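You operate a simulated robot arm through the tools that you are given. There is no shell and no other tool.

You are at the controls of a simulated robot arm. One attempt, no reset.

JOB
Let the halyard go slack, then put the pawl back on and lock the winch door.
Fine: turn the pawl knob off till the ring is grey; shut the door, turn the key to locked and leave it in the lock. Where these are worked on the way, their far stop is far enough and under half their travel is too little: pawl knob.

The check looks at the end state, three seconds after you hand in, the way a careful person would. Anything else that was tipped, shoved, dropped, spilled or broken makes it a failure.

ROBOT AND FRAMES
A 7-joint arm with a two-finger parallel gripper, fixed in place. Base frame: the origin is at the foot of the arm, x ahead of it, y to its left, z up; the work surface is at about z = 800. Units: mm, degrees, N and s.
With the tool pointing down near the work surface it reaches from about 300 to 700 mm from the base axis. Its first joint turns from -66.0 to 66.0 degrees. Payload 1.57 kg.
The TCP is the grasp point between the finger pads, 30 mm short of the fingertips. In the tool frame z runs along the fingers and y along their closing line. Largest opening 110 mm; finger width 24, thickness 12; the body of the gripper, 48 by 112 mm, starts 78 mm behind the TCP.
Orientation is told as [roll, pitch, yaw] about the base's x, y, z axes, in that order, counted from this pose: with the fingers straight down and closing along the base's y, the tool's x points along the base's -x, its y along +y and its z along -z.

CONTROLS
- The arm moves only by the tool nudge_tool. Its argument "targets" is a list of rows, each a list of 3 entries, a list of its own where there are three numbers: the shift along the base's x, y, z in mm, then the turn, a rotation vector about the base's x, y, z in degrees, then the finger opening in mm, from 0 to 110. In form: [[[x, y, z], [ax, ay, az], jaw], ...]. A call has 1 to 20 rows; each row is the pose to reach, as a shift and turn from the pose commanded when the call began. Rows are played at 5 a second. More than 50 mm and 8.6 degrees between two rows, or a gripper value outside its range, and nothing of the call is played. A pose out of reach is approached as far as the arm can. The call stops where the force on the tool passes 40 N (or 10 N more than at its start, if that is more) or the arm is blocked; 0.2 s more then pass. Each finger travels about 108 mm/s and halts on what it meets, pressing with about 39 N; the grip force reading is that of the motor and also rises with nothing between the fingers. The clock runs only during rows and for 0.2 s after the last one: add rows that repeat a pose to give the fingers time. It gives the time, the measured TCP pose, the force on the tool (base axes), the opening and the grip force at its end, in the units of the frame above (readings bear some noise), with the torque about the TCP (base axes, N m) and any sound that the robot's microphone picked up.
- Cameras (640 x 400 px; columns grow to the right, rows downward): "scene" is fixed at [175.8, -397.4, 1411.2]; the picture's right is [0.70, -0.72, 0.00], its down [-0.37, -0.36, -0.86] and it looks along [0.62, 0.60, -0.51] (base axes); focal length 223 px, centre (320, 200). "wrist" rides on the gripper at [70, 16, -141] in the tool frame; the picture's right is [-0.23, 0.97, 0.00], its down [-0.86, -0.20, -0.48] and it looks along [-0.47, -0.11, 0.88] (tool axes); focal length 222 px, centre (320, 200). There is no depth. A picture from a camera that has moved, and an enlarged one, comes with that camera's place and axes in the base frame and with its lens.
- snapshot(camera): a new picture of that camera. The clock stands still meanwhile.
- enlarge(camera, box): a new picture of the part [left, top, right, bottom] of that camera's present view, enlarged. The clock stands still meanwhile.
- close_job(): hands the job in; it is judged then, once.

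Nothing tells you positions but the pictures and the camera data. Unless the task says otherwise, let go and move clear before handing in.

The tools are called after "Request:" as name(argument=value, ...) on one line, values as JSON. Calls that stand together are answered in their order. nudge_tool: Moves the arm, as the interface text tells. Its arguments: {"type":"object","properties":{"targets":{"type":"array"}},"required":["targets"]} The other tools are called the same way: snapshot (camera) takes a picture; enlarge (camera, box) takes an enlarged picture of a part of a camera's view; close_job () hands the job in.

At the start:

```text
time_s: 0.0
tool_pos: [269.8, -212.9, 1293.2]
ee_rot: [0.1, 0.1, 0.0]
ft_force: [0.2, -0.2, -0.1]
torque: [0.0, 0.02, -0.02]
finger_gap: 110.0
grasp_force: 0.0
```

scene: 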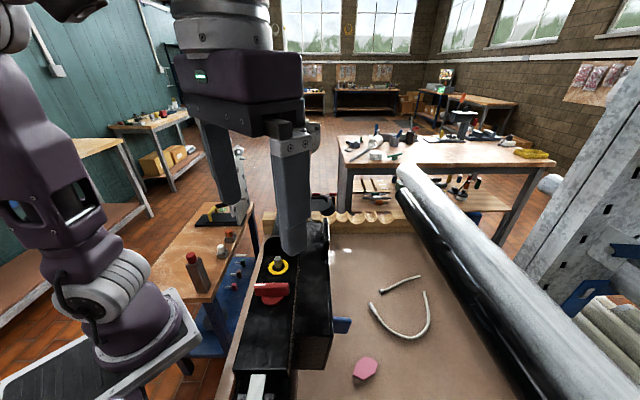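
wrist: 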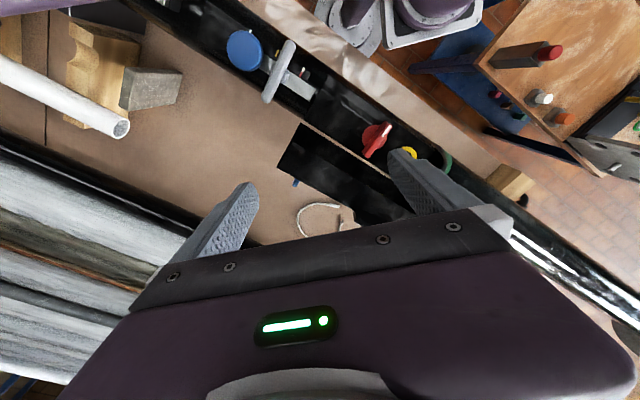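

I see a black beam/box with a red knob, a yellow ring with a key or knob, and a blue knob with a T-handle. I'll take enlarged pictures first to sort out what is what.

Request:
enlarge(camera="scene", box=[200, 180, 400, 400])

Request:
enlarge(camera="wrist", box=[200, 0, 480, 240])

Request:
snapshot(camera="scene")

```text
1.82 times, centred on (300, 290) of scene
camera zoom: at [175.8, -397.4, 1411.2], right [0.7, -0.72, 0.0], down [-0.37, -0.36, -0.86], along [0.62, 0.6, -0.51], focal length 405 px, centre (356, 36)
```

zoom: 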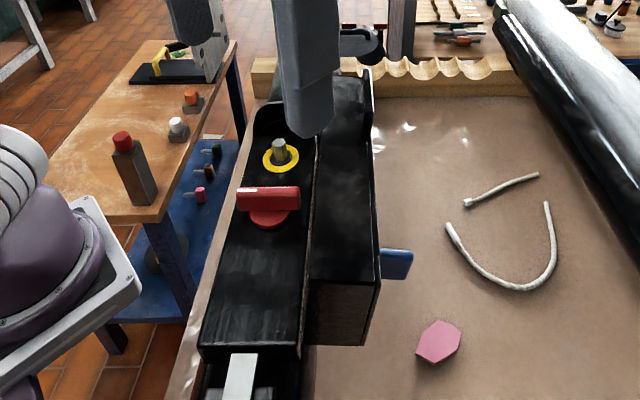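

```text
1.67 times, centred on (340, 120) of wrist
camera zoom: at [199.1, -196.8, 1434.4], right [0.23, 0.97, 0.0], down [0.86, -0.2, 0.48], along [0.47, -0.11, -0.88], focal length 370 px, centre (287, 333)
```

zoom: 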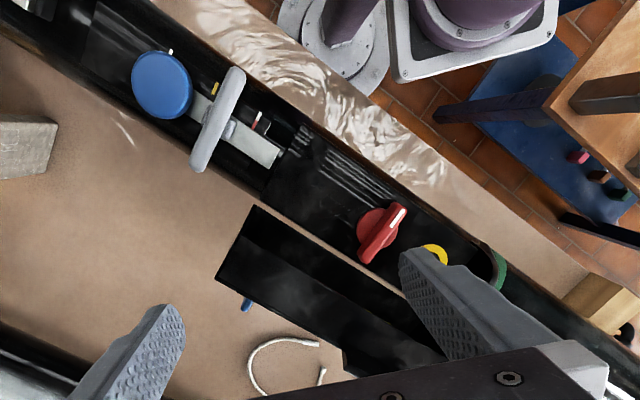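

```text
taken
```

scene: 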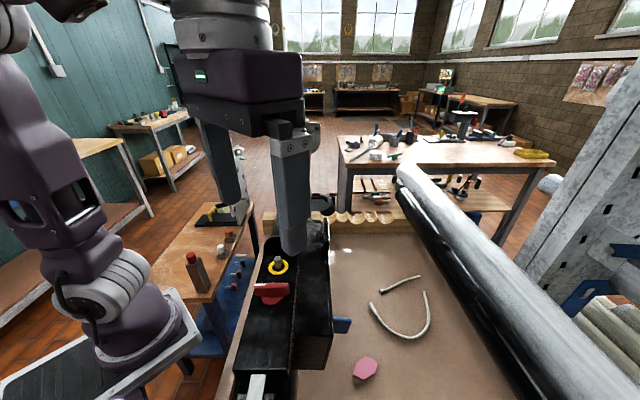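

The red knob works out at about (317, -120, 1025), on a black box that runs at roughly 45° in the xy plane. I'll move the arm aside at height to get clear views of the box and door.

Request:
nudge_tool(targets=[[[0, 0, 30], [0, 0, 0], 110], [[0, 40, 60], [0, 0, 0], 110], [[0, 80, 60], [0, 0, 0], 110], [[0, 120, 60], [0, 0, 0], 110], [[0, 160, 60], [0, 0, 0], 110], [[0, 200, 60], [0, 0, 0], 110], [[0, 200, 60], [0, 0, 0], 110]])

Request:
snapshot(camera="scene")

Request:
snapshot(camera="wrist")

```text
time_s: 1.6
tool_pos: [271.4, -12.2, 1344.8]
ee_rot: [0.0, -0.1, -0.1]
ft_force: [-0.1, -0.2, -0.1]
torque: [0.01, -0.03, 0.02]
finger_gap: 110.0
grasp_force: 0.1
out of reach, approached as far as the arm can: row 2, 3, 4, 5, 6, 7
```

```text
taken
```

scene: 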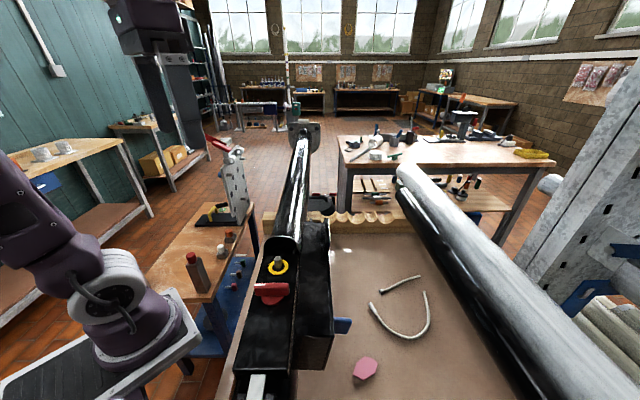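

```text
taken
camera wrist: at [200.8, 3.8, 1486.6], right [0.23, 0.97, 0.0], down [0.85, -0.2, 0.48], along [0.47, -0.11, -0.88], focal length 222 px, centre (320, 200)
```

wrist: 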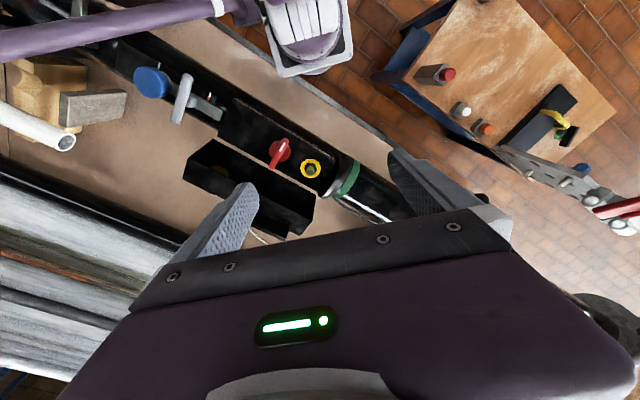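

Request:
enlarge(camera="scene", box=[220, 220, 380, 400])

Request:
enlarge(camera="wrist", box=[120, 40, 360, 240])

Request:
enlarge(camera="wrist", box=[240, 110, 360, 210])

```text
2.22 times, centred on (300, 310) of scene
camera zoom: at [175.8, -397.4, 1411.2], right [0.7, -0.72, 0.0], down [-0.37, -0.36, -0.86], along [0.62, 0.6, -0.51], focal length 495 px, centre (364, -44)
```

zoom: 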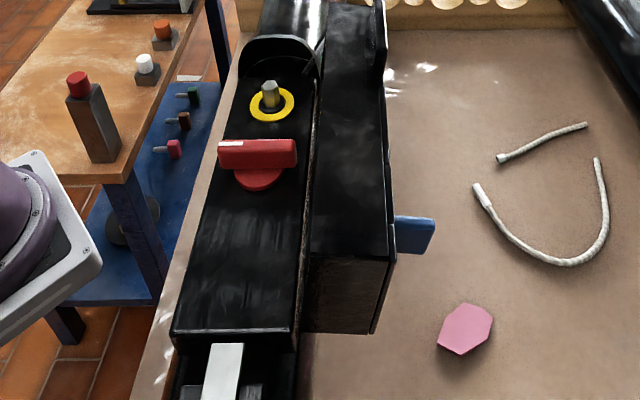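

```text
2.00 times, centred on (240, 140) of wrist
camera zoom: at [200.8, 3.8, 1486.6], right [0.23, 0.97, 0.0], down [0.85, -0.2, 0.48], along [0.47, -0.11, -0.88], focal length 444 px, centre (480, 320)
```

zoom: 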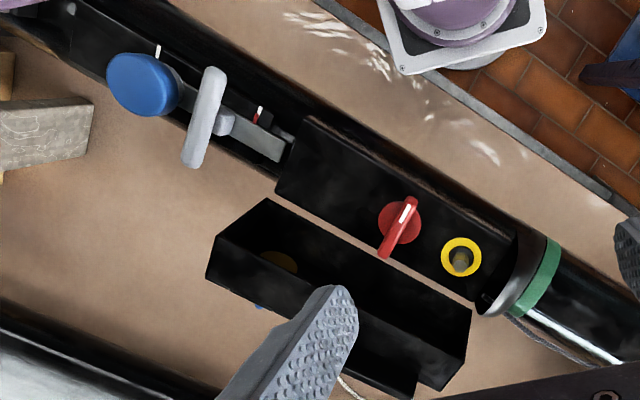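

```text
4.00 times, centred on (300, 160) of wrist
camera zoom: at [200.8, 3.8, 1486.6], right [0.23, 0.97, 0.0], down [0.85, -0.2, 0.48], along [0.47, -0.11, -0.88], focal length 888 px, centre (400, 360)
```

zoom: 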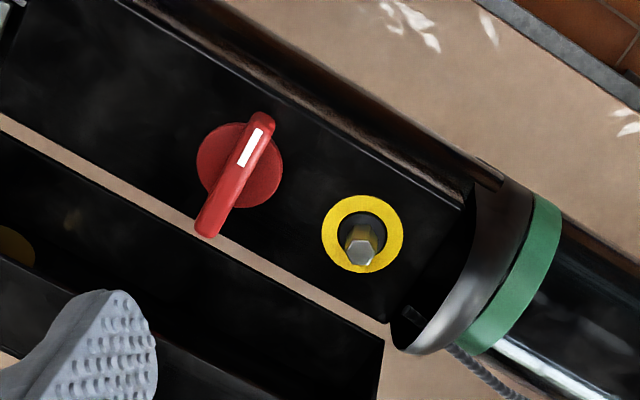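

The winch compartment is on the lying pole, with the red pawl knob at about (320, -116, 1000) and the yellow ring on the hex shaft at about (378, -60, 994). The open door hangs on the right side and has a blue key on its outer face, so I'll look closer at these.

Request:
enlarge(camera="scene", box=[240, 235, 360, 310])

Request:
enlarge(camera="scene", box=[280, 300, 380, 380])

Request:
enlarge(camera="wrist", box=[160, 120, 320, 240])

Request:
enlarge(camera="wrist", box=[110, 40, 250, 140])

```text
5.33 times, centred on (300, 272) of scene
camera zoom: at [175.8, -397.4, 1411.2], right [0.7, -0.72, 0.0], down [-0.37, -0.36, -0.86], along [0.62, 0.6, -0.51], focal length 1187 px, centre (427, -187)
```

zoom: 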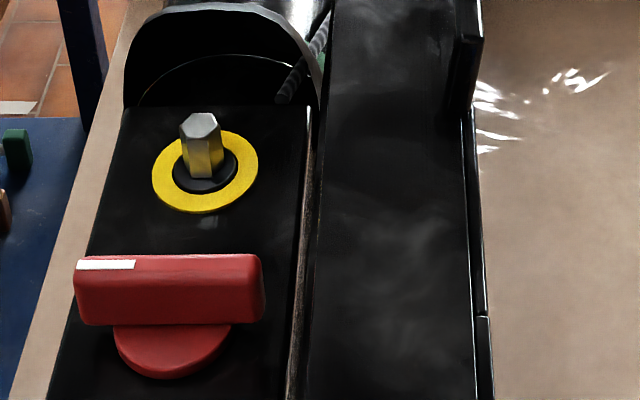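

```text
5.00 times, centred on (330, 340) of scene
camera zoom: at [175.8, -397.4, 1411.2], right [0.7, -0.72, 0.0], down [-0.37, -0.36, -0.86], along [0.62, 0.6, -0.51], focal length 1113 px, centre (270, -500)
```

zoom: 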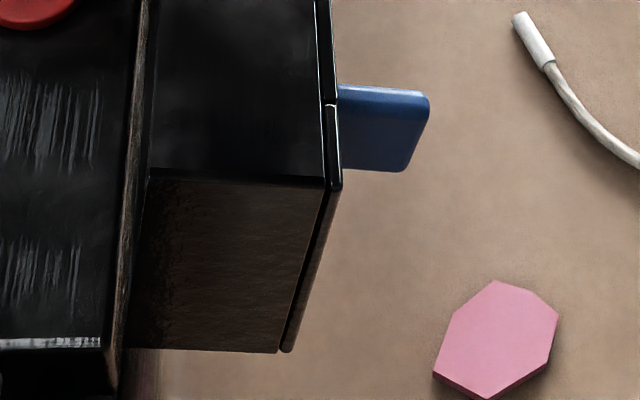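

```text
3.33 times, centred on (240, 180) of wrist
camera zoom: at [200.8, 3.8, 1486.6], right [0.23, 0.97, 0.0], down [0.85, -0.2, 0.48], along [0.47, -0.11, -0.88], focal length 740 px, centre (587, 267)
```

zoom: 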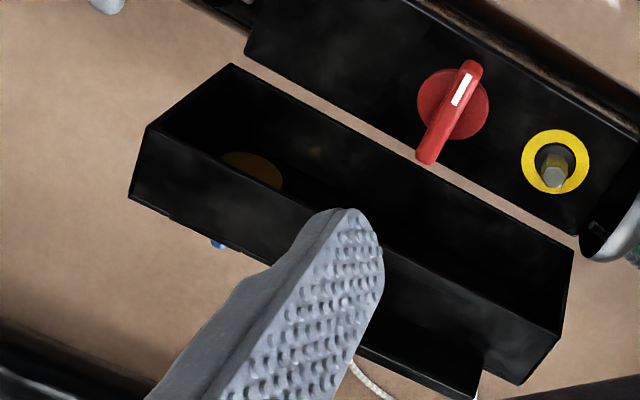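

```text
4.00 times, centred on (180, 90) of wrist
camera zoom: at [200.8, 3.8, 1486.6], right [0.23, 0.97, 0.0], down [0.85, -0.2, 0.48], along [0.47, -0.11, -0.88], focal length 888 px, centre (880, 640)
```

zoom: 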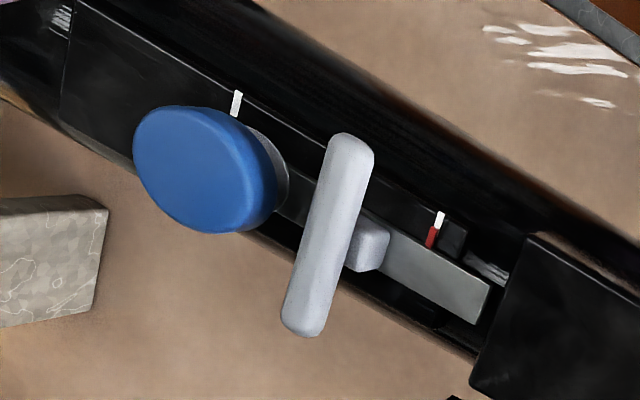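

The door is a tray-shaped cover standing open about 90°, hinged along its lower edge, with the blue key on its right face. I'll move above the red pawl knob, turned so the fingers close across its fin, and look again.

Request:
nudge_tool(targets=[[[6, -13, -25], [0, 0, -6], 60], [[12, -26, -50], [0, 0, -12], 60], [[18, -39, -75], [0, 0, -18], 60], [[24, -52, -100], [0, 0, -24], 60], [[30, -65, -125], [0, 0, -30], 60], [[36, -78, -150], [0, 0, -36], 60], [[42, -91, -175], [0, 0, -41], 60], [[49, -104, -195], [0, 0, -45], 60], [[49, -104, -195], [0, 0, -45], 60]])

Request:
snapshot(camera="wrist")

Request:
snapshot(camera="scene")

```text
time_s: 3.6
tool_pos: [320.9, -116.1, 1149.0]
ee_rot: [0.0, -0.1, -45.1]
ft_force: [0.4, 0.4, 0.7]
torque: [0.01, -0.02, 0.02]
finger_gap: 60.2
grasp_force: 0.1
```

```text
taken
camera wrist: at [282.8, -56.0, 1291.6], right [0.85, 0.53, 0.0], down [0.46, -0.75, 0.48], along [0.25, -0.41, -0.88], focal length 222 px, centre (320, 200)
```

wrist: 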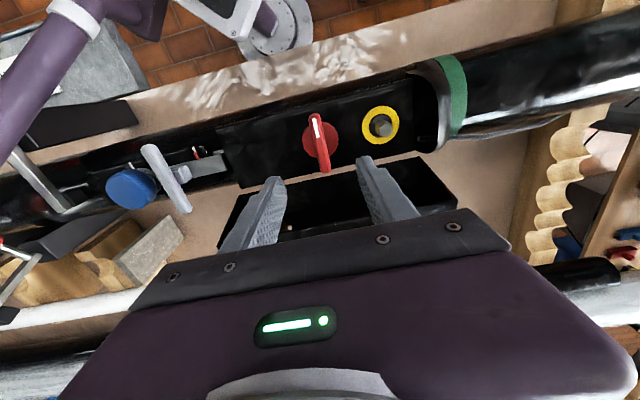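

```text
taken
```

scene: 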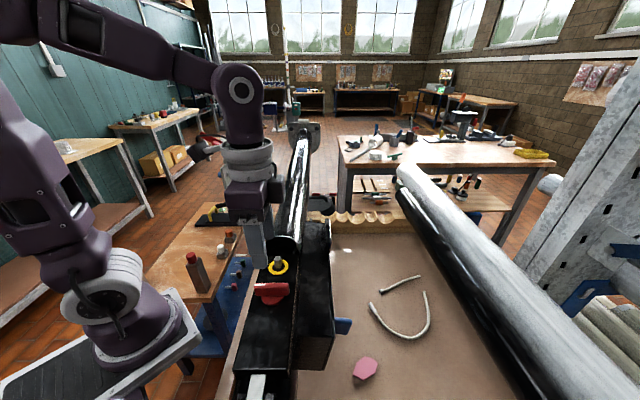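

Request:
enlarge(camera="wrist", box=[260, 90, 420, 190])

Request:
enlarge(camera="scene", box=[230, 210, 330, 310])

```text
4.00 times, centred on (340, 140) of wrist
camera zoom: at [282.8, -56.0, 1291.6], right [0.85, 0.53, 0.0], down [0.46, -0.75, 0.48], along [0.25, -0.41, -0.88], focal length 888 px, centre (240, 440)
```

zoom: 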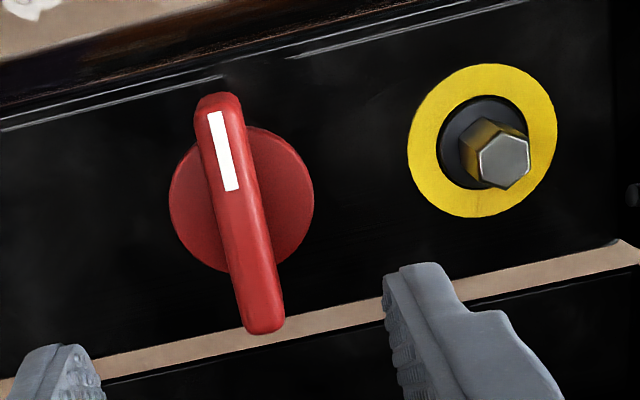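

```text
4.00 times, centred on (280, 260) of scene
camera zoom: at [175.8, -397.4, 1411.2], right [0.7, -0.72, 0.0], down [-0.37, -0.36, -0.86], along [0.62, 0.6, -0.51], focal length 890 px, centre (480, -40)
```

zoom: 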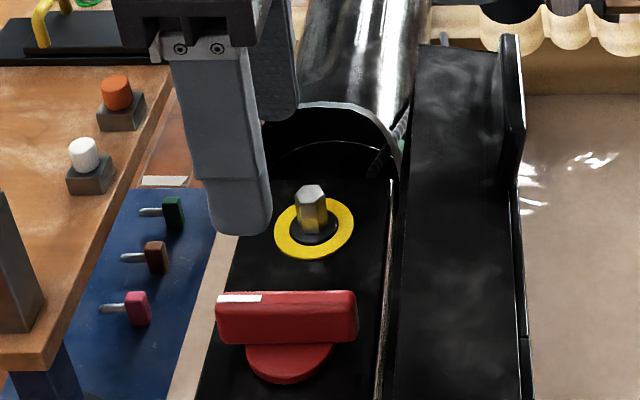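

The knob fin lines up with the tool axis, and its top is at about z = 1030 and lies across the pole. I'll lower to TCP z ≈ 1036 with the fingers open at 60.

Request:
nudge_tool(targets=[[[0, 0, -25], [0, 0, 0], 60], [[0, 0, -50], [0, 0, 0], 60], [[0, 0, -75], [0, 0, 0], 60], [[0, 0, -90], [0, 0, 0], 60], [[0, 0, -100], [0, 0, 0], 60], [[0, 0, -107], [0, 0, 0], 60], [[0, 0, -113], [0, 0, 0], 60], [[0, 0, -113], [0, 0, 0], 60]])

Request:
enlarge(camera="wrist", box=[240, 100, 420, 220])

Request:
enlarge(camera="scene", box=[230, 230, 330, 310])

```text
time_s: 5.4
tool_pos: [320.9, -118.0, 1036.4]
ee_rot: [0.0, 0.0, -45.0]
ft_force: [-0.4, -0.7, -0.3]
torque: [0.03, 0.0, 0.03]
finger_gap: 60.1
grasp_force: 0.0
```

```text
3.33 times, centred on (330, 160) of wrist
camera zoom: at [282.9, -56.6, 1178.3], right [0.85, 0.53, 0.0], down [0.46, -0.75, 0.48], along [0.25, -0.41, -0.88], focal length 740 px, centre (287, 333)
```

zoom: 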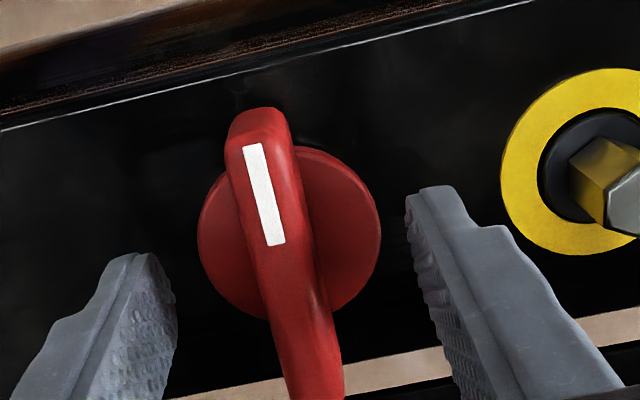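

```text
5.00 times, centred on (280, 270) of scene
camera zoom: at [175.8, -397.4, 1411.2], right [0.7, -0.72, 0.0], down [-0.37, -0.36, -0.86], along [0.62, 0.6, -0.51], focal length 1113 px, centre (520, -150)
```

zoom: 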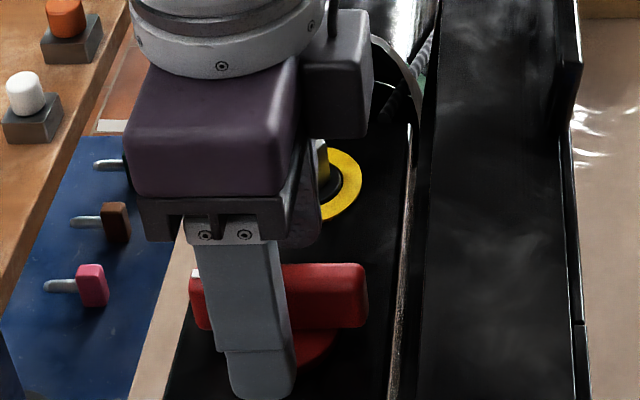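

The fin is between the fingers, so I'll close on it.

Request:
nudge_tool(targets=[[[0, 0, 0], [0, 0, 0], 30], [[0, 0, 0], [0, 0, 0], 0], [[0, 0, 0], [0, 0, 0], 0], [[0, 0, 0], [0, 0, 0], 0], [[0, 0, 0], [0, 0, 0], 0]])

Request:
enlarge(camera="wrist", box=[240, 100, 420, 220])

```text
time_s: 6.6
tool_pos: [322.2, -117.1, 1035.8]
ee_rot: [0.1, 0.0, -45.0]
ft_force: [8.3, 10.6, -5.0]
torque: [0.09, -0.31, 0.04]
finger_gap: 13.9
grasp_force: 30.9
```

```text
3.33 times, centred on (330, 160) of wrist
camera zoom: at [283.3, -56.1, 1178.4], right [0.85, 0.53, 0.0], down [0.46, -0.75, 0.48], along [0.25, -0.41, -0.88], focal length 740 px, centre (287, 333)
```

zoom: 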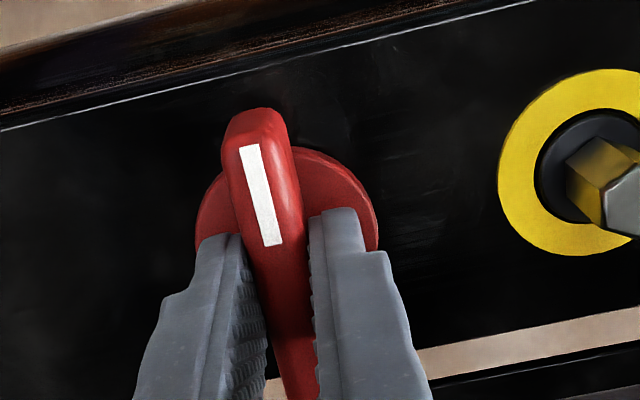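

The grip is on at 13.9 mm, with about 13 N side load toward +e1. I'll recentre by about 1.5 mm, then try a small turn to find the free direction.

Request:
nudge_tool(targets=[[[1.1, 1.1, 0], [0, 0, 0], 0], [[1.1, 1.1, 0], [0, 0, 0], 0]])

Request:
nudge_tool(targets=[[[0, 0, 0], [0, 0, 4], 0], [[0, 0, 0], [0, 0, 8], 0], [[0, 0, 0], [0, 0, 12], 0], [[0, 0, 0], [0, 0, 12], 0]])

Request:
snapshot(camera="wrist")

```text
time_s: 7.2
tool_pos: [321.7, -117.3, 1037.2]
ee_rot: [0.0, -0.1, -45.0]
ft_force: [-5.8, -1.3, 5.6]
torque: [-0.49, -0.53, 0.01]
finger_gap: 13.9
grasp_force: 30.1
```

```text
time_s: 8.2
tool_pos: [322.3, -117.6, 1036.8]
ee_rot: [0.0, 0.0, -32.9]
ft_force: [-8.8, -15.4, 16.0]
torque: [0.09, 0.71, 0.07]
finger_gap: 14.2
grasp_force: 30.2
```

```text
taken
camera wrist: at [271.6, -65.2, 1178.4], right [0.72, 0.69, 0.0], down [0.61, -0.63, 0.48], along [0.33, -0.34, -0.88], focal length 222 px, centre (320, 200)
```

wrist: 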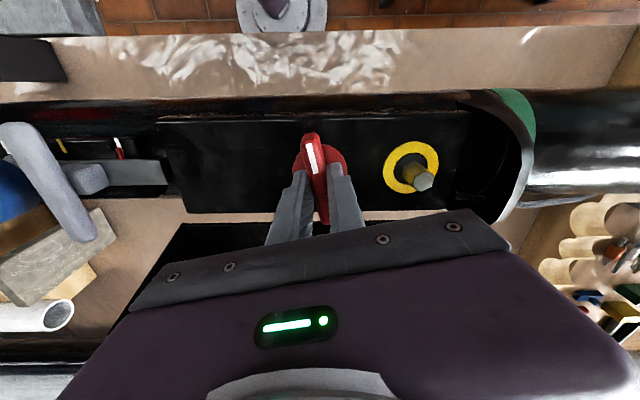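

Request:
enlarge(camera="wrist", box=[250, 100, 450, 240])

Request:
enlarge(camera="scene", box=[230, 230, 330, 310])

```text
2.86 times, centred on (350, 170) of wrist
camera zoom: at [271.6, -65.2, 1178.4], right [0.72, 0.69, 0.0], down [0.61, -0.63, 0.48], along [0.33, -0.34, -0.88], focal length 635 px, centre (234, 286)
```

zoom: 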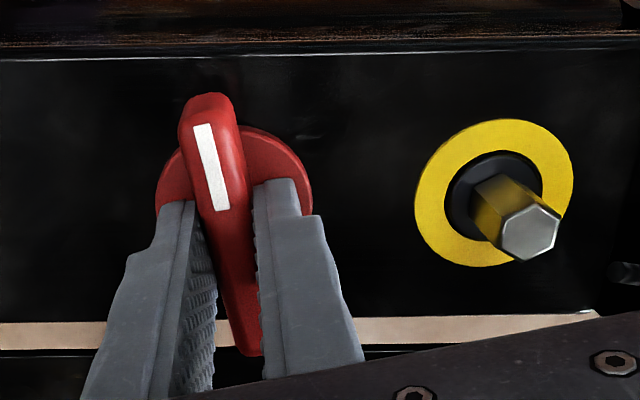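

```text
5.00 times, centred on (280, 270) of scene
camera zoom: at [175.4, -397.8, 1411.1], right [0.7, -0.72, 0.0], down [-0.37, -0.36, -0.86], along [0.62, 0.6, -0.51], focal length 1113 px, centre (520, -150)
```

zoom: 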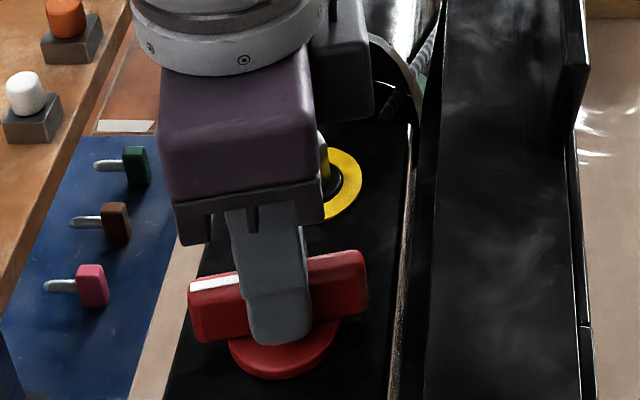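

The knob is turning freely counter-clockwise. I'll ease the side load a little and continue the turn in chunks while watching torque and ring color.

Request:
nudge_tool(targets=[[[-0.5, -0.8, 1], [0, 0, 0], 0], [[-0.5, -0.8, 1], [0, 0, 6], 0], [[-0.5, -0.8, 1], [0, 0, 12], 0], [[-0.5, -0.8, 1], [0, 0, 18], 0], [[-0.5, -0.8, 1], [0, 0, 18], 0]])

Request:
enlarge(camera="wrist", box=[230, 80, 470, 230])

```text
time_s: 9.4
tool_pos: [321.9, -117.1, 1038.1]
ee_rot: [0.1, 0.1, -14.9]
ft_force: [0.1, 2.6, -21.7]
torque: [-0.03, 0.1, -0.01]
finger_gap: 14.0
grasp_force: 30.0
```

```text
2.67 times, centred on (350, 155) of wrist
camera zoom: at [258.1, -83.2, 1179.2], right [0.47, 0.88, 0.0], down [0.78, -0.41, 0.48], along [0.42, -0.22, -0.88], focal length 592 px, centre (240, 320)
```

zoom: 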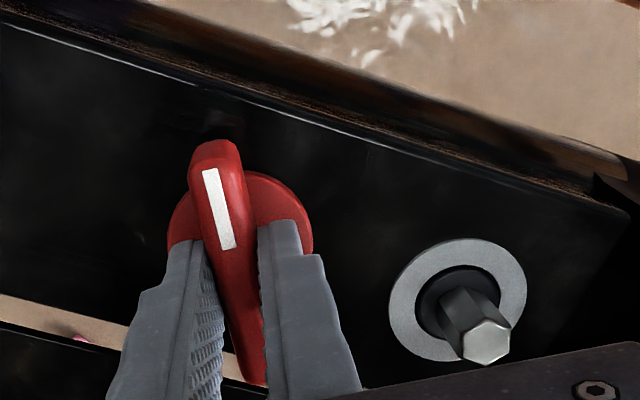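

The ring has gone grey at about 30° of turn. I'll continue to the far stop, since under half the travel doesn't count.

Request:
nudge_tool(targets=[[[0, 0, -1], [0, 0, 0], 0], [[0, 0, -1], [0, 0, 6], 0], [[0, 0, -1], [0, 0, 12], 0], [[0, 0, -1], [0, 0, 18], 0], [[0, 0, -1], [0, 0, 18], 0]])

Request:
enlarge(camera="wrist", box=[230, 80, 470, 230])

Request:
enlarge(camera="scene", box=[230, 230, 330, 310])

```text
time_s: 10.6
tool_pos: [322.2, -116.2, 1036.9]
ee_rot: [0.0, 0.0, 3.1]
ft_force: [-3.5, 9.7, 20.3]
torque: [0.28, -0.25, 0.0]
finger_gap: 13.9
grasp_force: 30.3
```

```text
2.67 times, centred on (350, 155) of wrist
camera zoom: at [250.6, -104.2, 1178.7], right [0.17, 0.98, 0.0], down [0.86, -0.15, 0.48], along [0.47, -0.08, -0.88], focal length 592 px, centre (240, 320)
```

zoom: 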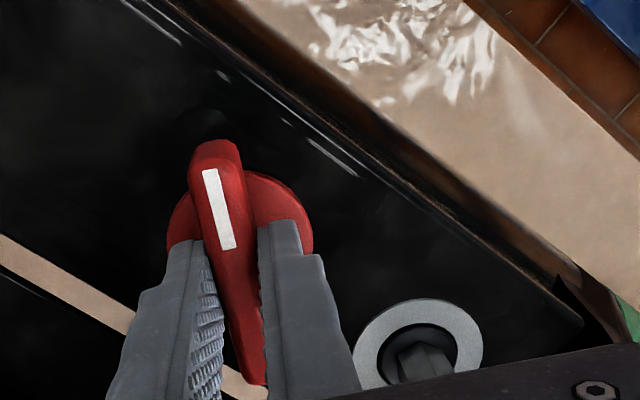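

```text
5.00 times, centred on (280, 270) of scene
camera zoom: at [175.5, -397.0, 1411.3], right [0.7, -0.72, 0.0], down [-0.37, -0.36, -0.86], along [0.62, 0.6, -0.51], focal length 1113 px, centre (520, -150)
```

zoom: 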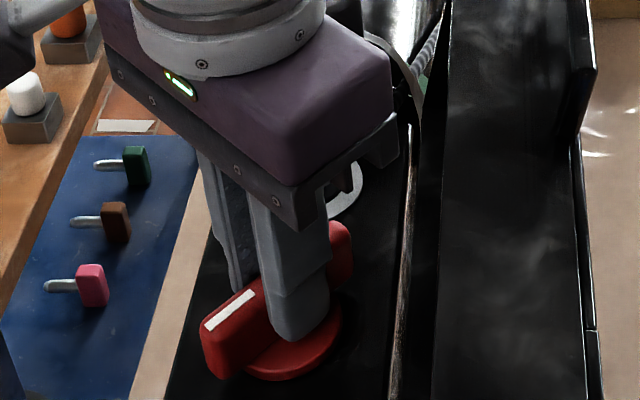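

Request:
nudge_tool(targets=[[[0, 0, 0.5], [0, 0, 0], 0], [[0, 0, 0.5], [0, 0, 6], 0], [[0, 0, 0.5], [0, 0, 12], 0], [[0, 0, 0.5], [0, 0, 18], 0], [[0, 0, 0.5], [0, 0, 18], 0]])

Request:
enlarge(camera="wrist", box=[230, 80, 470, 230])

```text
time_s: 11.8
tool_pos: [322.7, -116.6, 1036.1]
ee_rot: [-0.1, 0.1, 21.1]
ft_force: [1.7, 6.3, -15.7]
torque: [0.19, -0.52, -0.01]
finger_gap: 14.2
grasp_force: 30.1
```

```text
2.67 times, centred on (350, 155) of wrist
camera zoom: at [250.5, -126.5, 1178.9], right [-0.14, 0.99, 0.0], down [0.87, 0.12, 0.48], along [0.47, 0.07, -0.88], focal length 592 px, centre (240, 320)
```

zoom: 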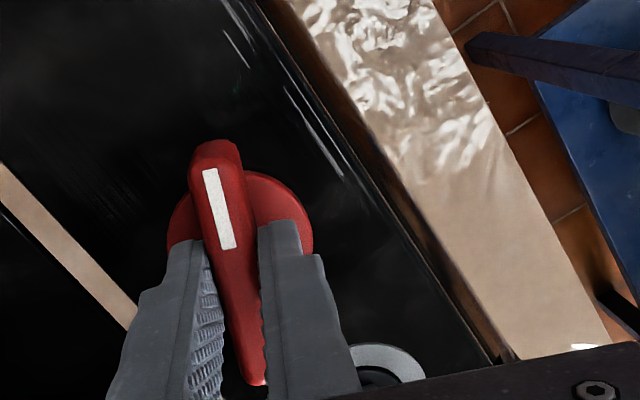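

Request:
nudge_tool(targets=[[[0, 0, -0.3], [0, 0, 0], 0], [[0, 0, -0.3], [0, 0, 6], 0], [[0, 0, -0.3], [0, 0, 12], 0], [[0, 0, -0.3], [0, 0, 18], 0], [[0, 0, -0.3], [0, 0, 18], 0]])

Request:
enlarge(camera="wrist", box=[230, 80, 470, 230])

```text
time_s: 13.0
tool_pos: [321.7, -117.0, 1036.3]
ee_rot: [0.0, 0.0, 39.1]
ft_force: [-2.1, 9.4, 5.3]
torque: [-0.02, 0.33, 0.08]
finger_gap: 13.9
grasp_force: 30.1
```

```text
2.67 times, centred on (350, 155) of wrist
camera zoom: at [256.8, -147.8, 1178.8], right [-0.44, 0.9, 0.0], down [0.79, 0.38, 0.48], along [0.43, 0.21, -0.88], focal length 592 px, centre (240, 320)
```

zoom: 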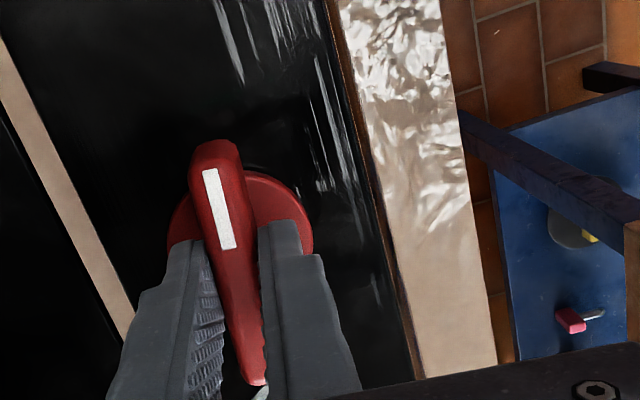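

Request:
nudge_tool(targets=[[[0, 0, 0], [0, 0, 3], 0], [[0, 0, 0], [0, 0, 6], 0], [[0, 0, 0], [0, 0, 9], 0], [[0, 0, 0], [0, 0, 12], 0], [[0, 0, 0], [0, 0, 12], 0]])

Request:
enlarge(camera="wrist", box=[230, 80, 470, 230])

Request:
enlarge(camera="scene", box=[230, 230, 330, 310])

```text
time_s: 14.2
tool_pos: [322.2, -116.9, 1037.6]
ee_rot: [0.0, 0.0, 51.0]
ft_force: [-3.4, 3.6, -3.3]
torque: [0.42, -0.4, -0.98]
finger_gap: 15.8
grasp_force: 31.3
```

```text
2.67 times, centred on (350, 155) of wrist
camera zoom: at [264.5, -160.8, 1178.6], right [-0.61, 0.79, 0.0], down [0.69, 0.54, 0.48], along [0.38, 0.29, -0.88], focal length 592 px, centre (240, 320)
```

zoom: 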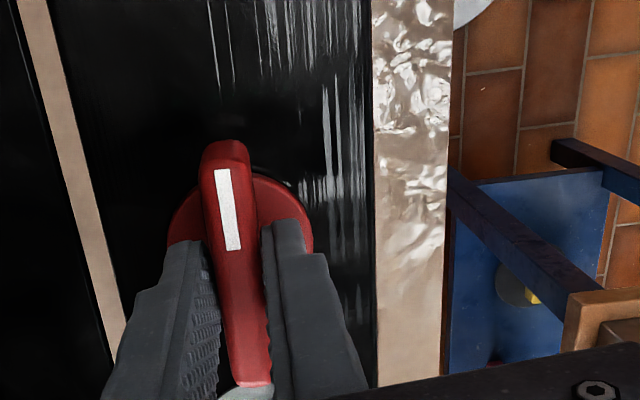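

```text
5.00 times, centred on (280, 270) of scene
camera zoom: at [175.7, -397.3, 1411.2], right [0.7, -0.72, 0.0], down [-0.37, -0.36, -0.86], along [0.62, 0.6, -0.51], focal length 1113 px, centre (520, -150)
```

zoom: 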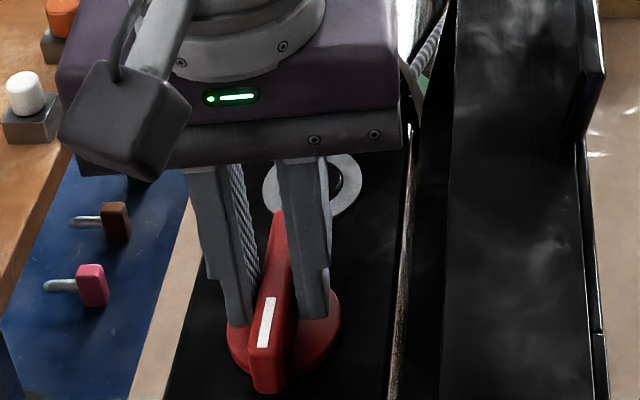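

The knob hit its far stop at about 90° (torque −1 N·m) and the ring is grey. I'll wait there briefly, then turn the pawl knob back on.

Request:
nudge_tool(targets=[[[0, 0, 0], [0, 0, -3], 0], [[0, 0, 0], [0, 0, -4], 0], [[0, 0, 0], [0, 0, -4], 0], [[0, 0, 0], [0, 0, -4], 0], [[0, 0, 0], [0, 0, -4], 0], [[0, 0, 0], [0, 0, -4], 0], [[0, 0, 0], [0, 0, -4], 0], [[0, 0, 0], [0, 0, -4], 0], [[0, 0, 0], [0, 0, -10], 0], [[0, 0, 0], [0, 0, -16], 0], [[0, 0, 0], [0, 0, -22], 0], [[0, 0, 0], [0, 0, -28], 0], [[0, 0, 0], [0, 0, -34], 0], [[0, 0, 0], [0, 0, -40], 0], [[0, 0, 0], [0, 0, -40], 0]])

Request:
enlarge(camera="wrist", box=[230, 80, 470, 230])

```text
time_s: 17.4
tool_pos: [321.9, -116.6, 1037.1]
ee_rot: [0.0, 0.0, 10.9]
ft_force: [-8.2, 1.5, -6.1]
torque: [0.1, -0.54, -0.01]
finger_gap: 13.9
grasp_force: 30.3
```

```text
2.67 times, centred on (350, 155) of wrist
camera zoom: at [249.6, -113.9, 1178.6], right [0.04, 1.0, 0.0], down [0.88, -0.03, 0.48], along [0.48, -0.02, -0.88], focal length 592 px, centre (240, 320)
```

zoom: 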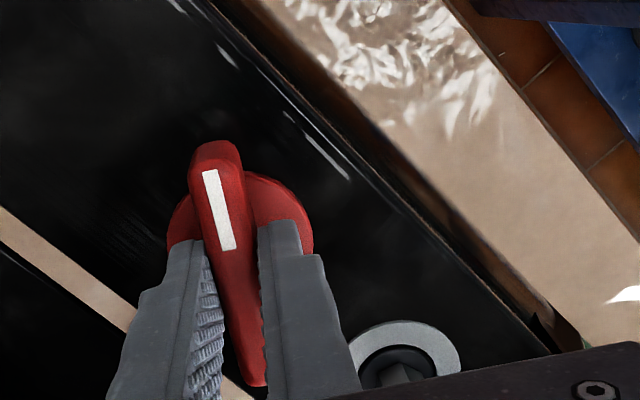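

Request:
nudge_tool(targets=[[[0, 0, 0], [0, 0, -6], 0], [[0, 0, 0], [0, 0, -12], 0], [[0, 0, 0], [0, 0, -18], 0], [[0, 0, 0], [0, 0, -24], 0], [[0, 0, 0], [0, 0, -30], 0], [[0, 0, 0], [0, 0, -36], 0], [[0, 0, 0], [0, 0, -42], 0], [[0, 0, 0], [0, 0, -48], 0], [[0, 0, 0], [0, 0, -54], 0], [[0, 0, 0], [0, 0, -54], 0]])

Request:
enlarge(camera="wrist", box=[230, 80, 470, 230])

```text
time_s: 19.6
tool_pos: [322.2, -117.2, 1036.6]
ee_rot: [0.0, -0.1, -43.1]
ft_force: [-5.1, 6.6, -15.0]
torque: [-0.14, -0.21, -0.1]
finger_gap: 13.8
grasp_force: 30.9
```

```text
2.67 times, centred on (350, 155) of wrist
camera zoom: at [281.4, -57.2, 1178.6], right [0.83, 0.56, 0.0], down [0.49, -0.73, 0.48], along [0.27, -0.4, -0.88], focal length 592 px, centre (240, 320)
```

zoom: 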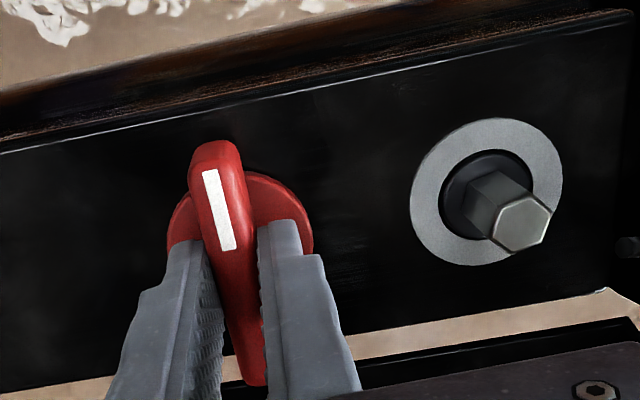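

The ring stays grey. I'll turn slightly further to make sure the knob is back at its on stop.

Request:
nudge_tool(targets=[[[0, 0, 0], [0, 0, -2], 0], [[0, 0, 0], [0, 0, -4], 0], [[0, 0, 0], [0, 0, -7], 0], [[0, 0, 0], [0, 0, -7], 0]])

Request:
enlarge(camera="wrist", box=[230, 80, 470, 230])

```text
time_s: 20.6
tool_pos: [323.1, -117.1, 1037.7]
ee_rot: [0.0, -0.1, -50.1]
ft_force: [-3.5, 2.4, -1.0]
torque: [0.24, 0.31, 0.89]
finger_gap: 15.9
grasp_force: 30.8
```

```text
2.67 times, centred on (350, 155) of wrist
camera zoom: at [288.9, -53.1, 1178.8], right [0.89, 0.45, 0.0], down [0.4, -0.78, 0.48], along [0.22, -0.43, -0.88], focal length 592 px, centre (240, 320)
```

zoom: 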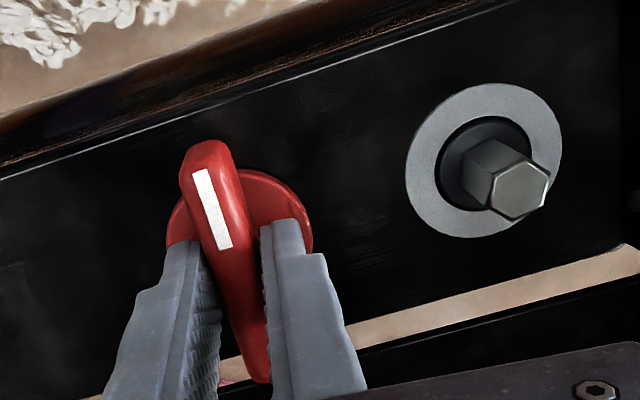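

The knob is at its on stop, so I'll release it and rise straight up.

Request:
nudge_tool(targets=[[[0, 0, 0], [0, 0, 4], 0], [[0, 0, 0], [0, 0, 4], 20], [[0, 0, 0], [0, 0, 4], 50], [[0, 0, 0], [0, 0, 4], 60], [[0, 0, 25], [0, 0, 4], 60], [[0, 0, 60], [0, 0, 4], 60], [[0, 0, 100], [0, 0, 4], 60], [[0, 0, 140], [0, 0, 4], 60], [[0, 0, 170], [0, 0, 4], 60], [[0, 0, 170], [0, 0, 4], 60]])

Request:
snapshot(camera="wrist")

Request:
snapshot(camera="scene")

```text
time_s: 22.8
tool_pos: [319.8, -116.4, 1207.4]
ee_rot: [0.0, 0.0, -45.9]
ft_force: [-0.4, 0.2, 1.2]
torque: [-0.02, -0.06, 0.02]
finger_gap: 60.0
grasp_force: 0.0
```

```text
taken
camera wrist: at [283.2, -55.0, 1348.7], right [0.86, 0.51, 0.0], down [0.45, -0.75, 0.48], along [0.25, -0.41, -0.88], focal length 222 px, centre (320, 200)
```

wrist: 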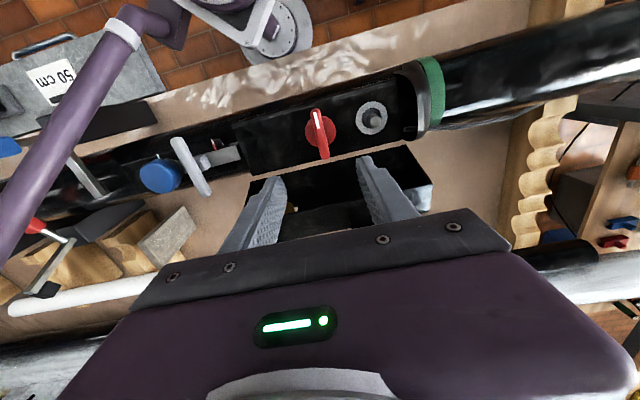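

```text
taken
```

scene: 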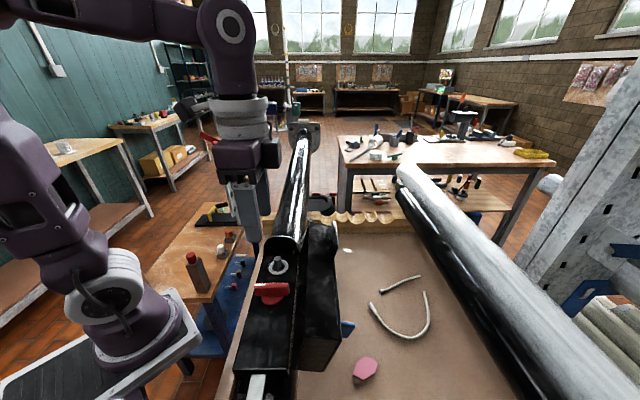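

The ring is grey and the knob is on. The door looks slightly different than before, so I'll check whether it is drifting.

Request:
enlarge(camera="scene", box=[220, 220, 380, 400])

Request:
enlarge(camera="wrist", box=[200, 100, 460, 260])

```text
2.22 times, centred on (300, 310) of scene
camera zoom: at [175.8, -397.4, 1411.2], right [0.7, -0.72, 0.0], down [-0.37, -0.36, -0.86], along [0.62, 0.6, -0.51], focal length 495 px, centre (364, -44)
```

zoom: 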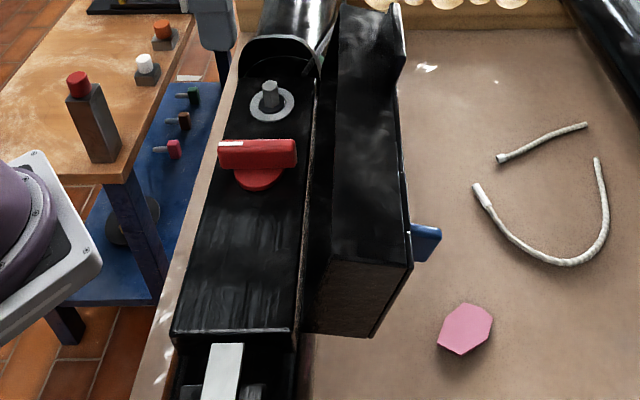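

```text
2.46 times, centred on (330, 180) of wrist
camera zoom: at [283.2, -55.0, 1348.7], right [0.86, 0.51, 0.0], down [0.45, -0.75, 0.48], along [0.25, -0.41, -0.88], focal length 547 px, centre (295, 249)
```

zoom: 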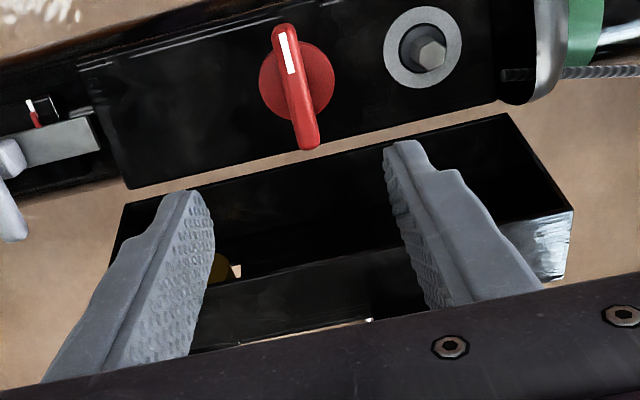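

The door is slowly sinking further open on a damped hinge, now about 100°. I'll move over its right side with the fingers closed and come down beside the outer plate, away from the key.

Request:
nudge_tool(targets=[[[25, -23, 0], [0, 0, 0], 30], [[50, -46, 0], [0, 0, 0], 0], [[75, -70, 0], [0, 0, 0], 0], [[100, -93, 0], [0, 0, 0], 0], [[125, -116, 0], [0, 0, 0], 0], [[130, -121, -20], [0, 0, 0], 0], [[130, -121, -55], [0, 0, 0], 0], [[130, -121, -90], [0, 0, 0], 0], [[130, -121, -122], [0, 0, 0], 0], [[130, -121, -122], [0, 0, 0], 0]])

Request:
snapshot(camera="scene")

Request:
snapshot(camera="wrist")

```text
time_s: 25.0
tool_pos: [451.8, -239.1, 1083.5]
ee_rot: [0.0, 0.0, -46.0]
ft_force: [-0.8, -0.6, 0.2]
torque: [0.03, 0.02, 0.0]
finger_gap: 0.0
grasp_force: 21.4
```

```text
taken
```

scene: 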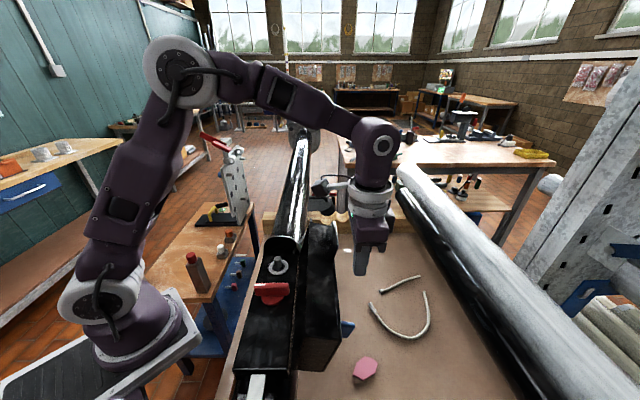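

```text
taken
camera wrist: at [414.0, -177.0, 1226.0], right [0.86, 0.51, 0.0], down [0.45, -0.75, 0.48], along [0.25, -0.41, -0.88], focal length 222 px, centre (320, 200)
```

wrist: 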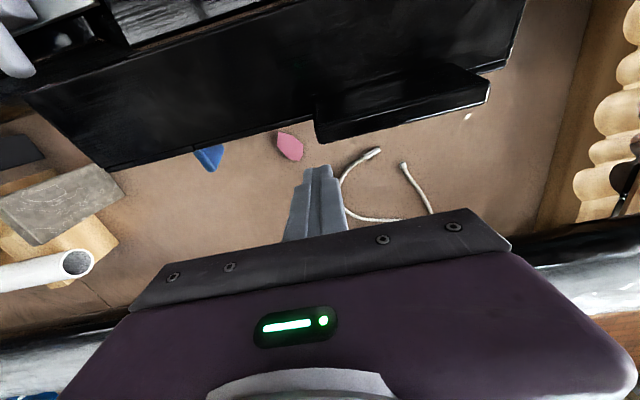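

The door's outer plate has a lip along its far half. I'll shift to the middle of that lip, raise so the fingertips sit just below its edge, and approach.

Request:
nudge_tool(targets=[[[0, 0, 20], [0, 0, 0.5], 0], [[16, 16, 33], [0, 0, 1], 0], [[31.8, 31.8, 33], [0, 0, 1], 0], [[23, 40.6, 33], [0, 0, 1], 0], [[16, 47.6, 33], [0, 0, 1], 0], [[16, 47.6, 33], [0, 0, 1], 0]])

Request:
snapshot(camera="wrist")

Request:
enlarge(camera="scene", box=[260, 200, 420, 380])

```text
time_s: 26.4
tool_pos: [468.7, -190.1, 1118.4]
ee_rot: [-0.1, 0.0, -45.0]
ft_force: [0.5, 0.3, -0.5]
torque: [0.02, -0.01, 0.01]
finger_gap: 0.1
grasp_force: 20.8
```

```text
taken
camera wrist: at [429.3, -129.6, 1259.4], right [0.85, 0.53, 0.0], down [0.46, -0.75, 0.48], along [0.25, -0.41, -0.88], focal length 222 px, centre (320, 200)
```

wrist: 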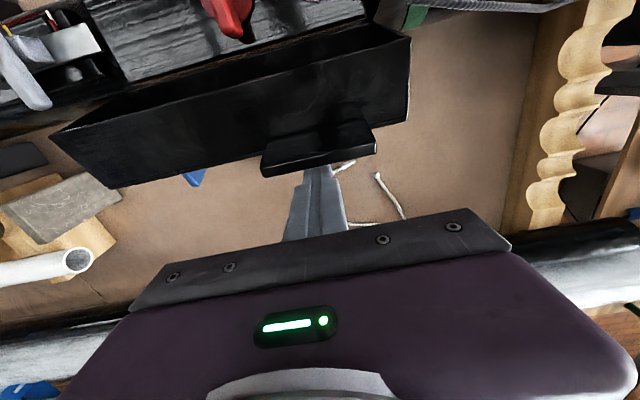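

```text
2.22 times, centred on (340, 290) of scene
camera zoom: at [175.8, -397.4, 1411.2], right [0.7, -0.72, 0.0], down [-0.37, -0.36, -0.86], along [0.62, 0.6, -0.51], focal length 495 px, centre (276, 0)
```

zoom: 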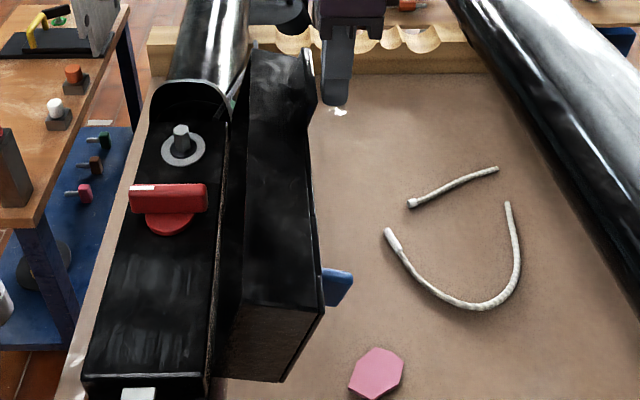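

The fingers are beside the middle of the lip. I'll push slowly toward −e2 to swing the door up.

Request:
nudge_tool(targets=[[[-2.8, 2.8, 0], [0, 0, 0], 0], [[-5.7, 5.7, 0], [0, 0, 0], 0], [[-8.5, 8.5, 0], [0, 0, 0], 0], [[-11.3, 11.3, 0], [0, 0, 0], 0], [[-14.1, 14.1, 0], [0, 0, 0], 0], [[-17, 17, 0], [0, 0, 0], 0], [[-19.8, 19.8, 0], [0, 0, 0], 0], [[-22.6, 22.6, 0], [0, 0, 0], 0], [[-25.5, 25.5, 0], [0, 0, 0], 0], [[-28.3, 28.3, 0], [0, 0, 0], 0]])

Request:
enlarge(camera="scene", box=[260, 200, 420, 380])

```text
time_s: 27.9
tool_pos: [449.6, -173.7, 1120.8]
ee_rot: [0.2, -0.7, -45.0]
ft_force: [1.2, -2.3, 3.4]
torque: [0.03, 0.05, 0.04]
finger_gap: 0.5
grasp_force: 21.4
stopped in row 7: the force on the tool passed its limit at 45 N (the readings are from after the stop); the commanded pose is now the measured one
```

```text
2.22 times, centred on (340, 290) of scene
camera zoom: at [175.8, -397.4, 1411.1], right [0.7, -0.72, 0.0], down [-0.37, -0.36, -0.86], along [0.62, 0.6, -0.51], focal length 495 px, centre (276, 0)
```

zoom: 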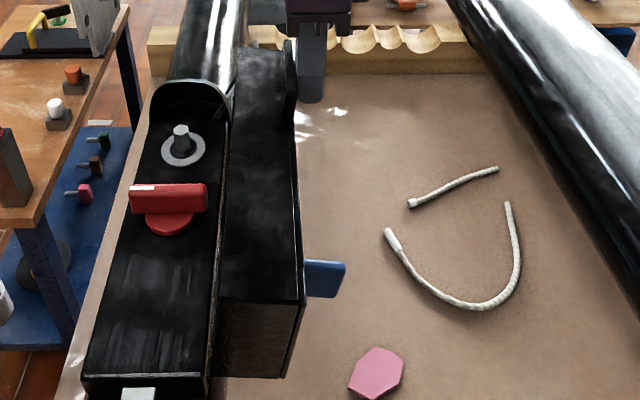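

The hinge is strongly damped, since fast pushing raised the force to 45 N. The door moved to about vertical, so I'll continue at half the speed.

Request:
nudge_tool(targets=[[[-1.4, 1.4, -1], [0, 0, 0], 0], [[-2.8, 2.8, -2], [0, 0, 0], 0], [[-4.2, 4.2, -2], [0, 0, 0], 0], [[-5.6, 5.6, -2], [0, 0, 0], 0], [[-7, 7, -2], [0, 0, 0], 0], [[-8.4, 8.4, -2], [0, 0, 0], 0], [[-9.8, 9.8, -2], [0, 0, 0], 0], [[-11.2, 11.2, -2], [0, 0, 0], 0], [[-12.6, 12.6, -2], [0, 0, 0], 0], [[-14, 14, -2], [0, 0, 0], 0], [[-15.4, 15.4, -2], [0, 0, 0], 0], [[-16.8, 16.8, -2], [0, 0, 0], 0], [[-18.2, 18.2, -2], [0, 0, 0], 0], [[-19.6, 19.6, -2], [0, 0, 0], 0], [[-21, 21, -2], [0, 0, 0], 0], [[-22.4, 22.4, -2], [0, 0, 0], 0]])

Request:
enlarge(camera="scene", box=[260, 200, 420, 380])

```text
time_s: 28.6
tool_pos: [450.6, -172.0, 1122.3]
ee_rot: [0.5, -1.5, -45.0]
ft_force: [0.5, -1.4, 0.8]
torque: [-0.02, 0.06, 0.01]
finger_gap: 0.3
grasp_force: 21.5
stopped in row 3: the force on the tool passed its limit at 44 N (the readings are from after the stop); the commanded pose is now the measured one
```

```text
2.22 times, centred on (340, 290) of scene
camera zoom: at [175.8, -397.4, 1411.1], right [0.7, -0.72, 0.0], down [-0.37, -0.36, -0.86], along [0.62, 0.6, -0.51], focal length 495 px, centre (276, 0)
```

zoom: 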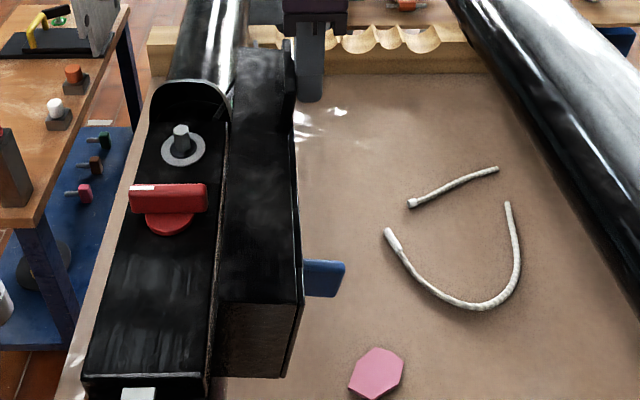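

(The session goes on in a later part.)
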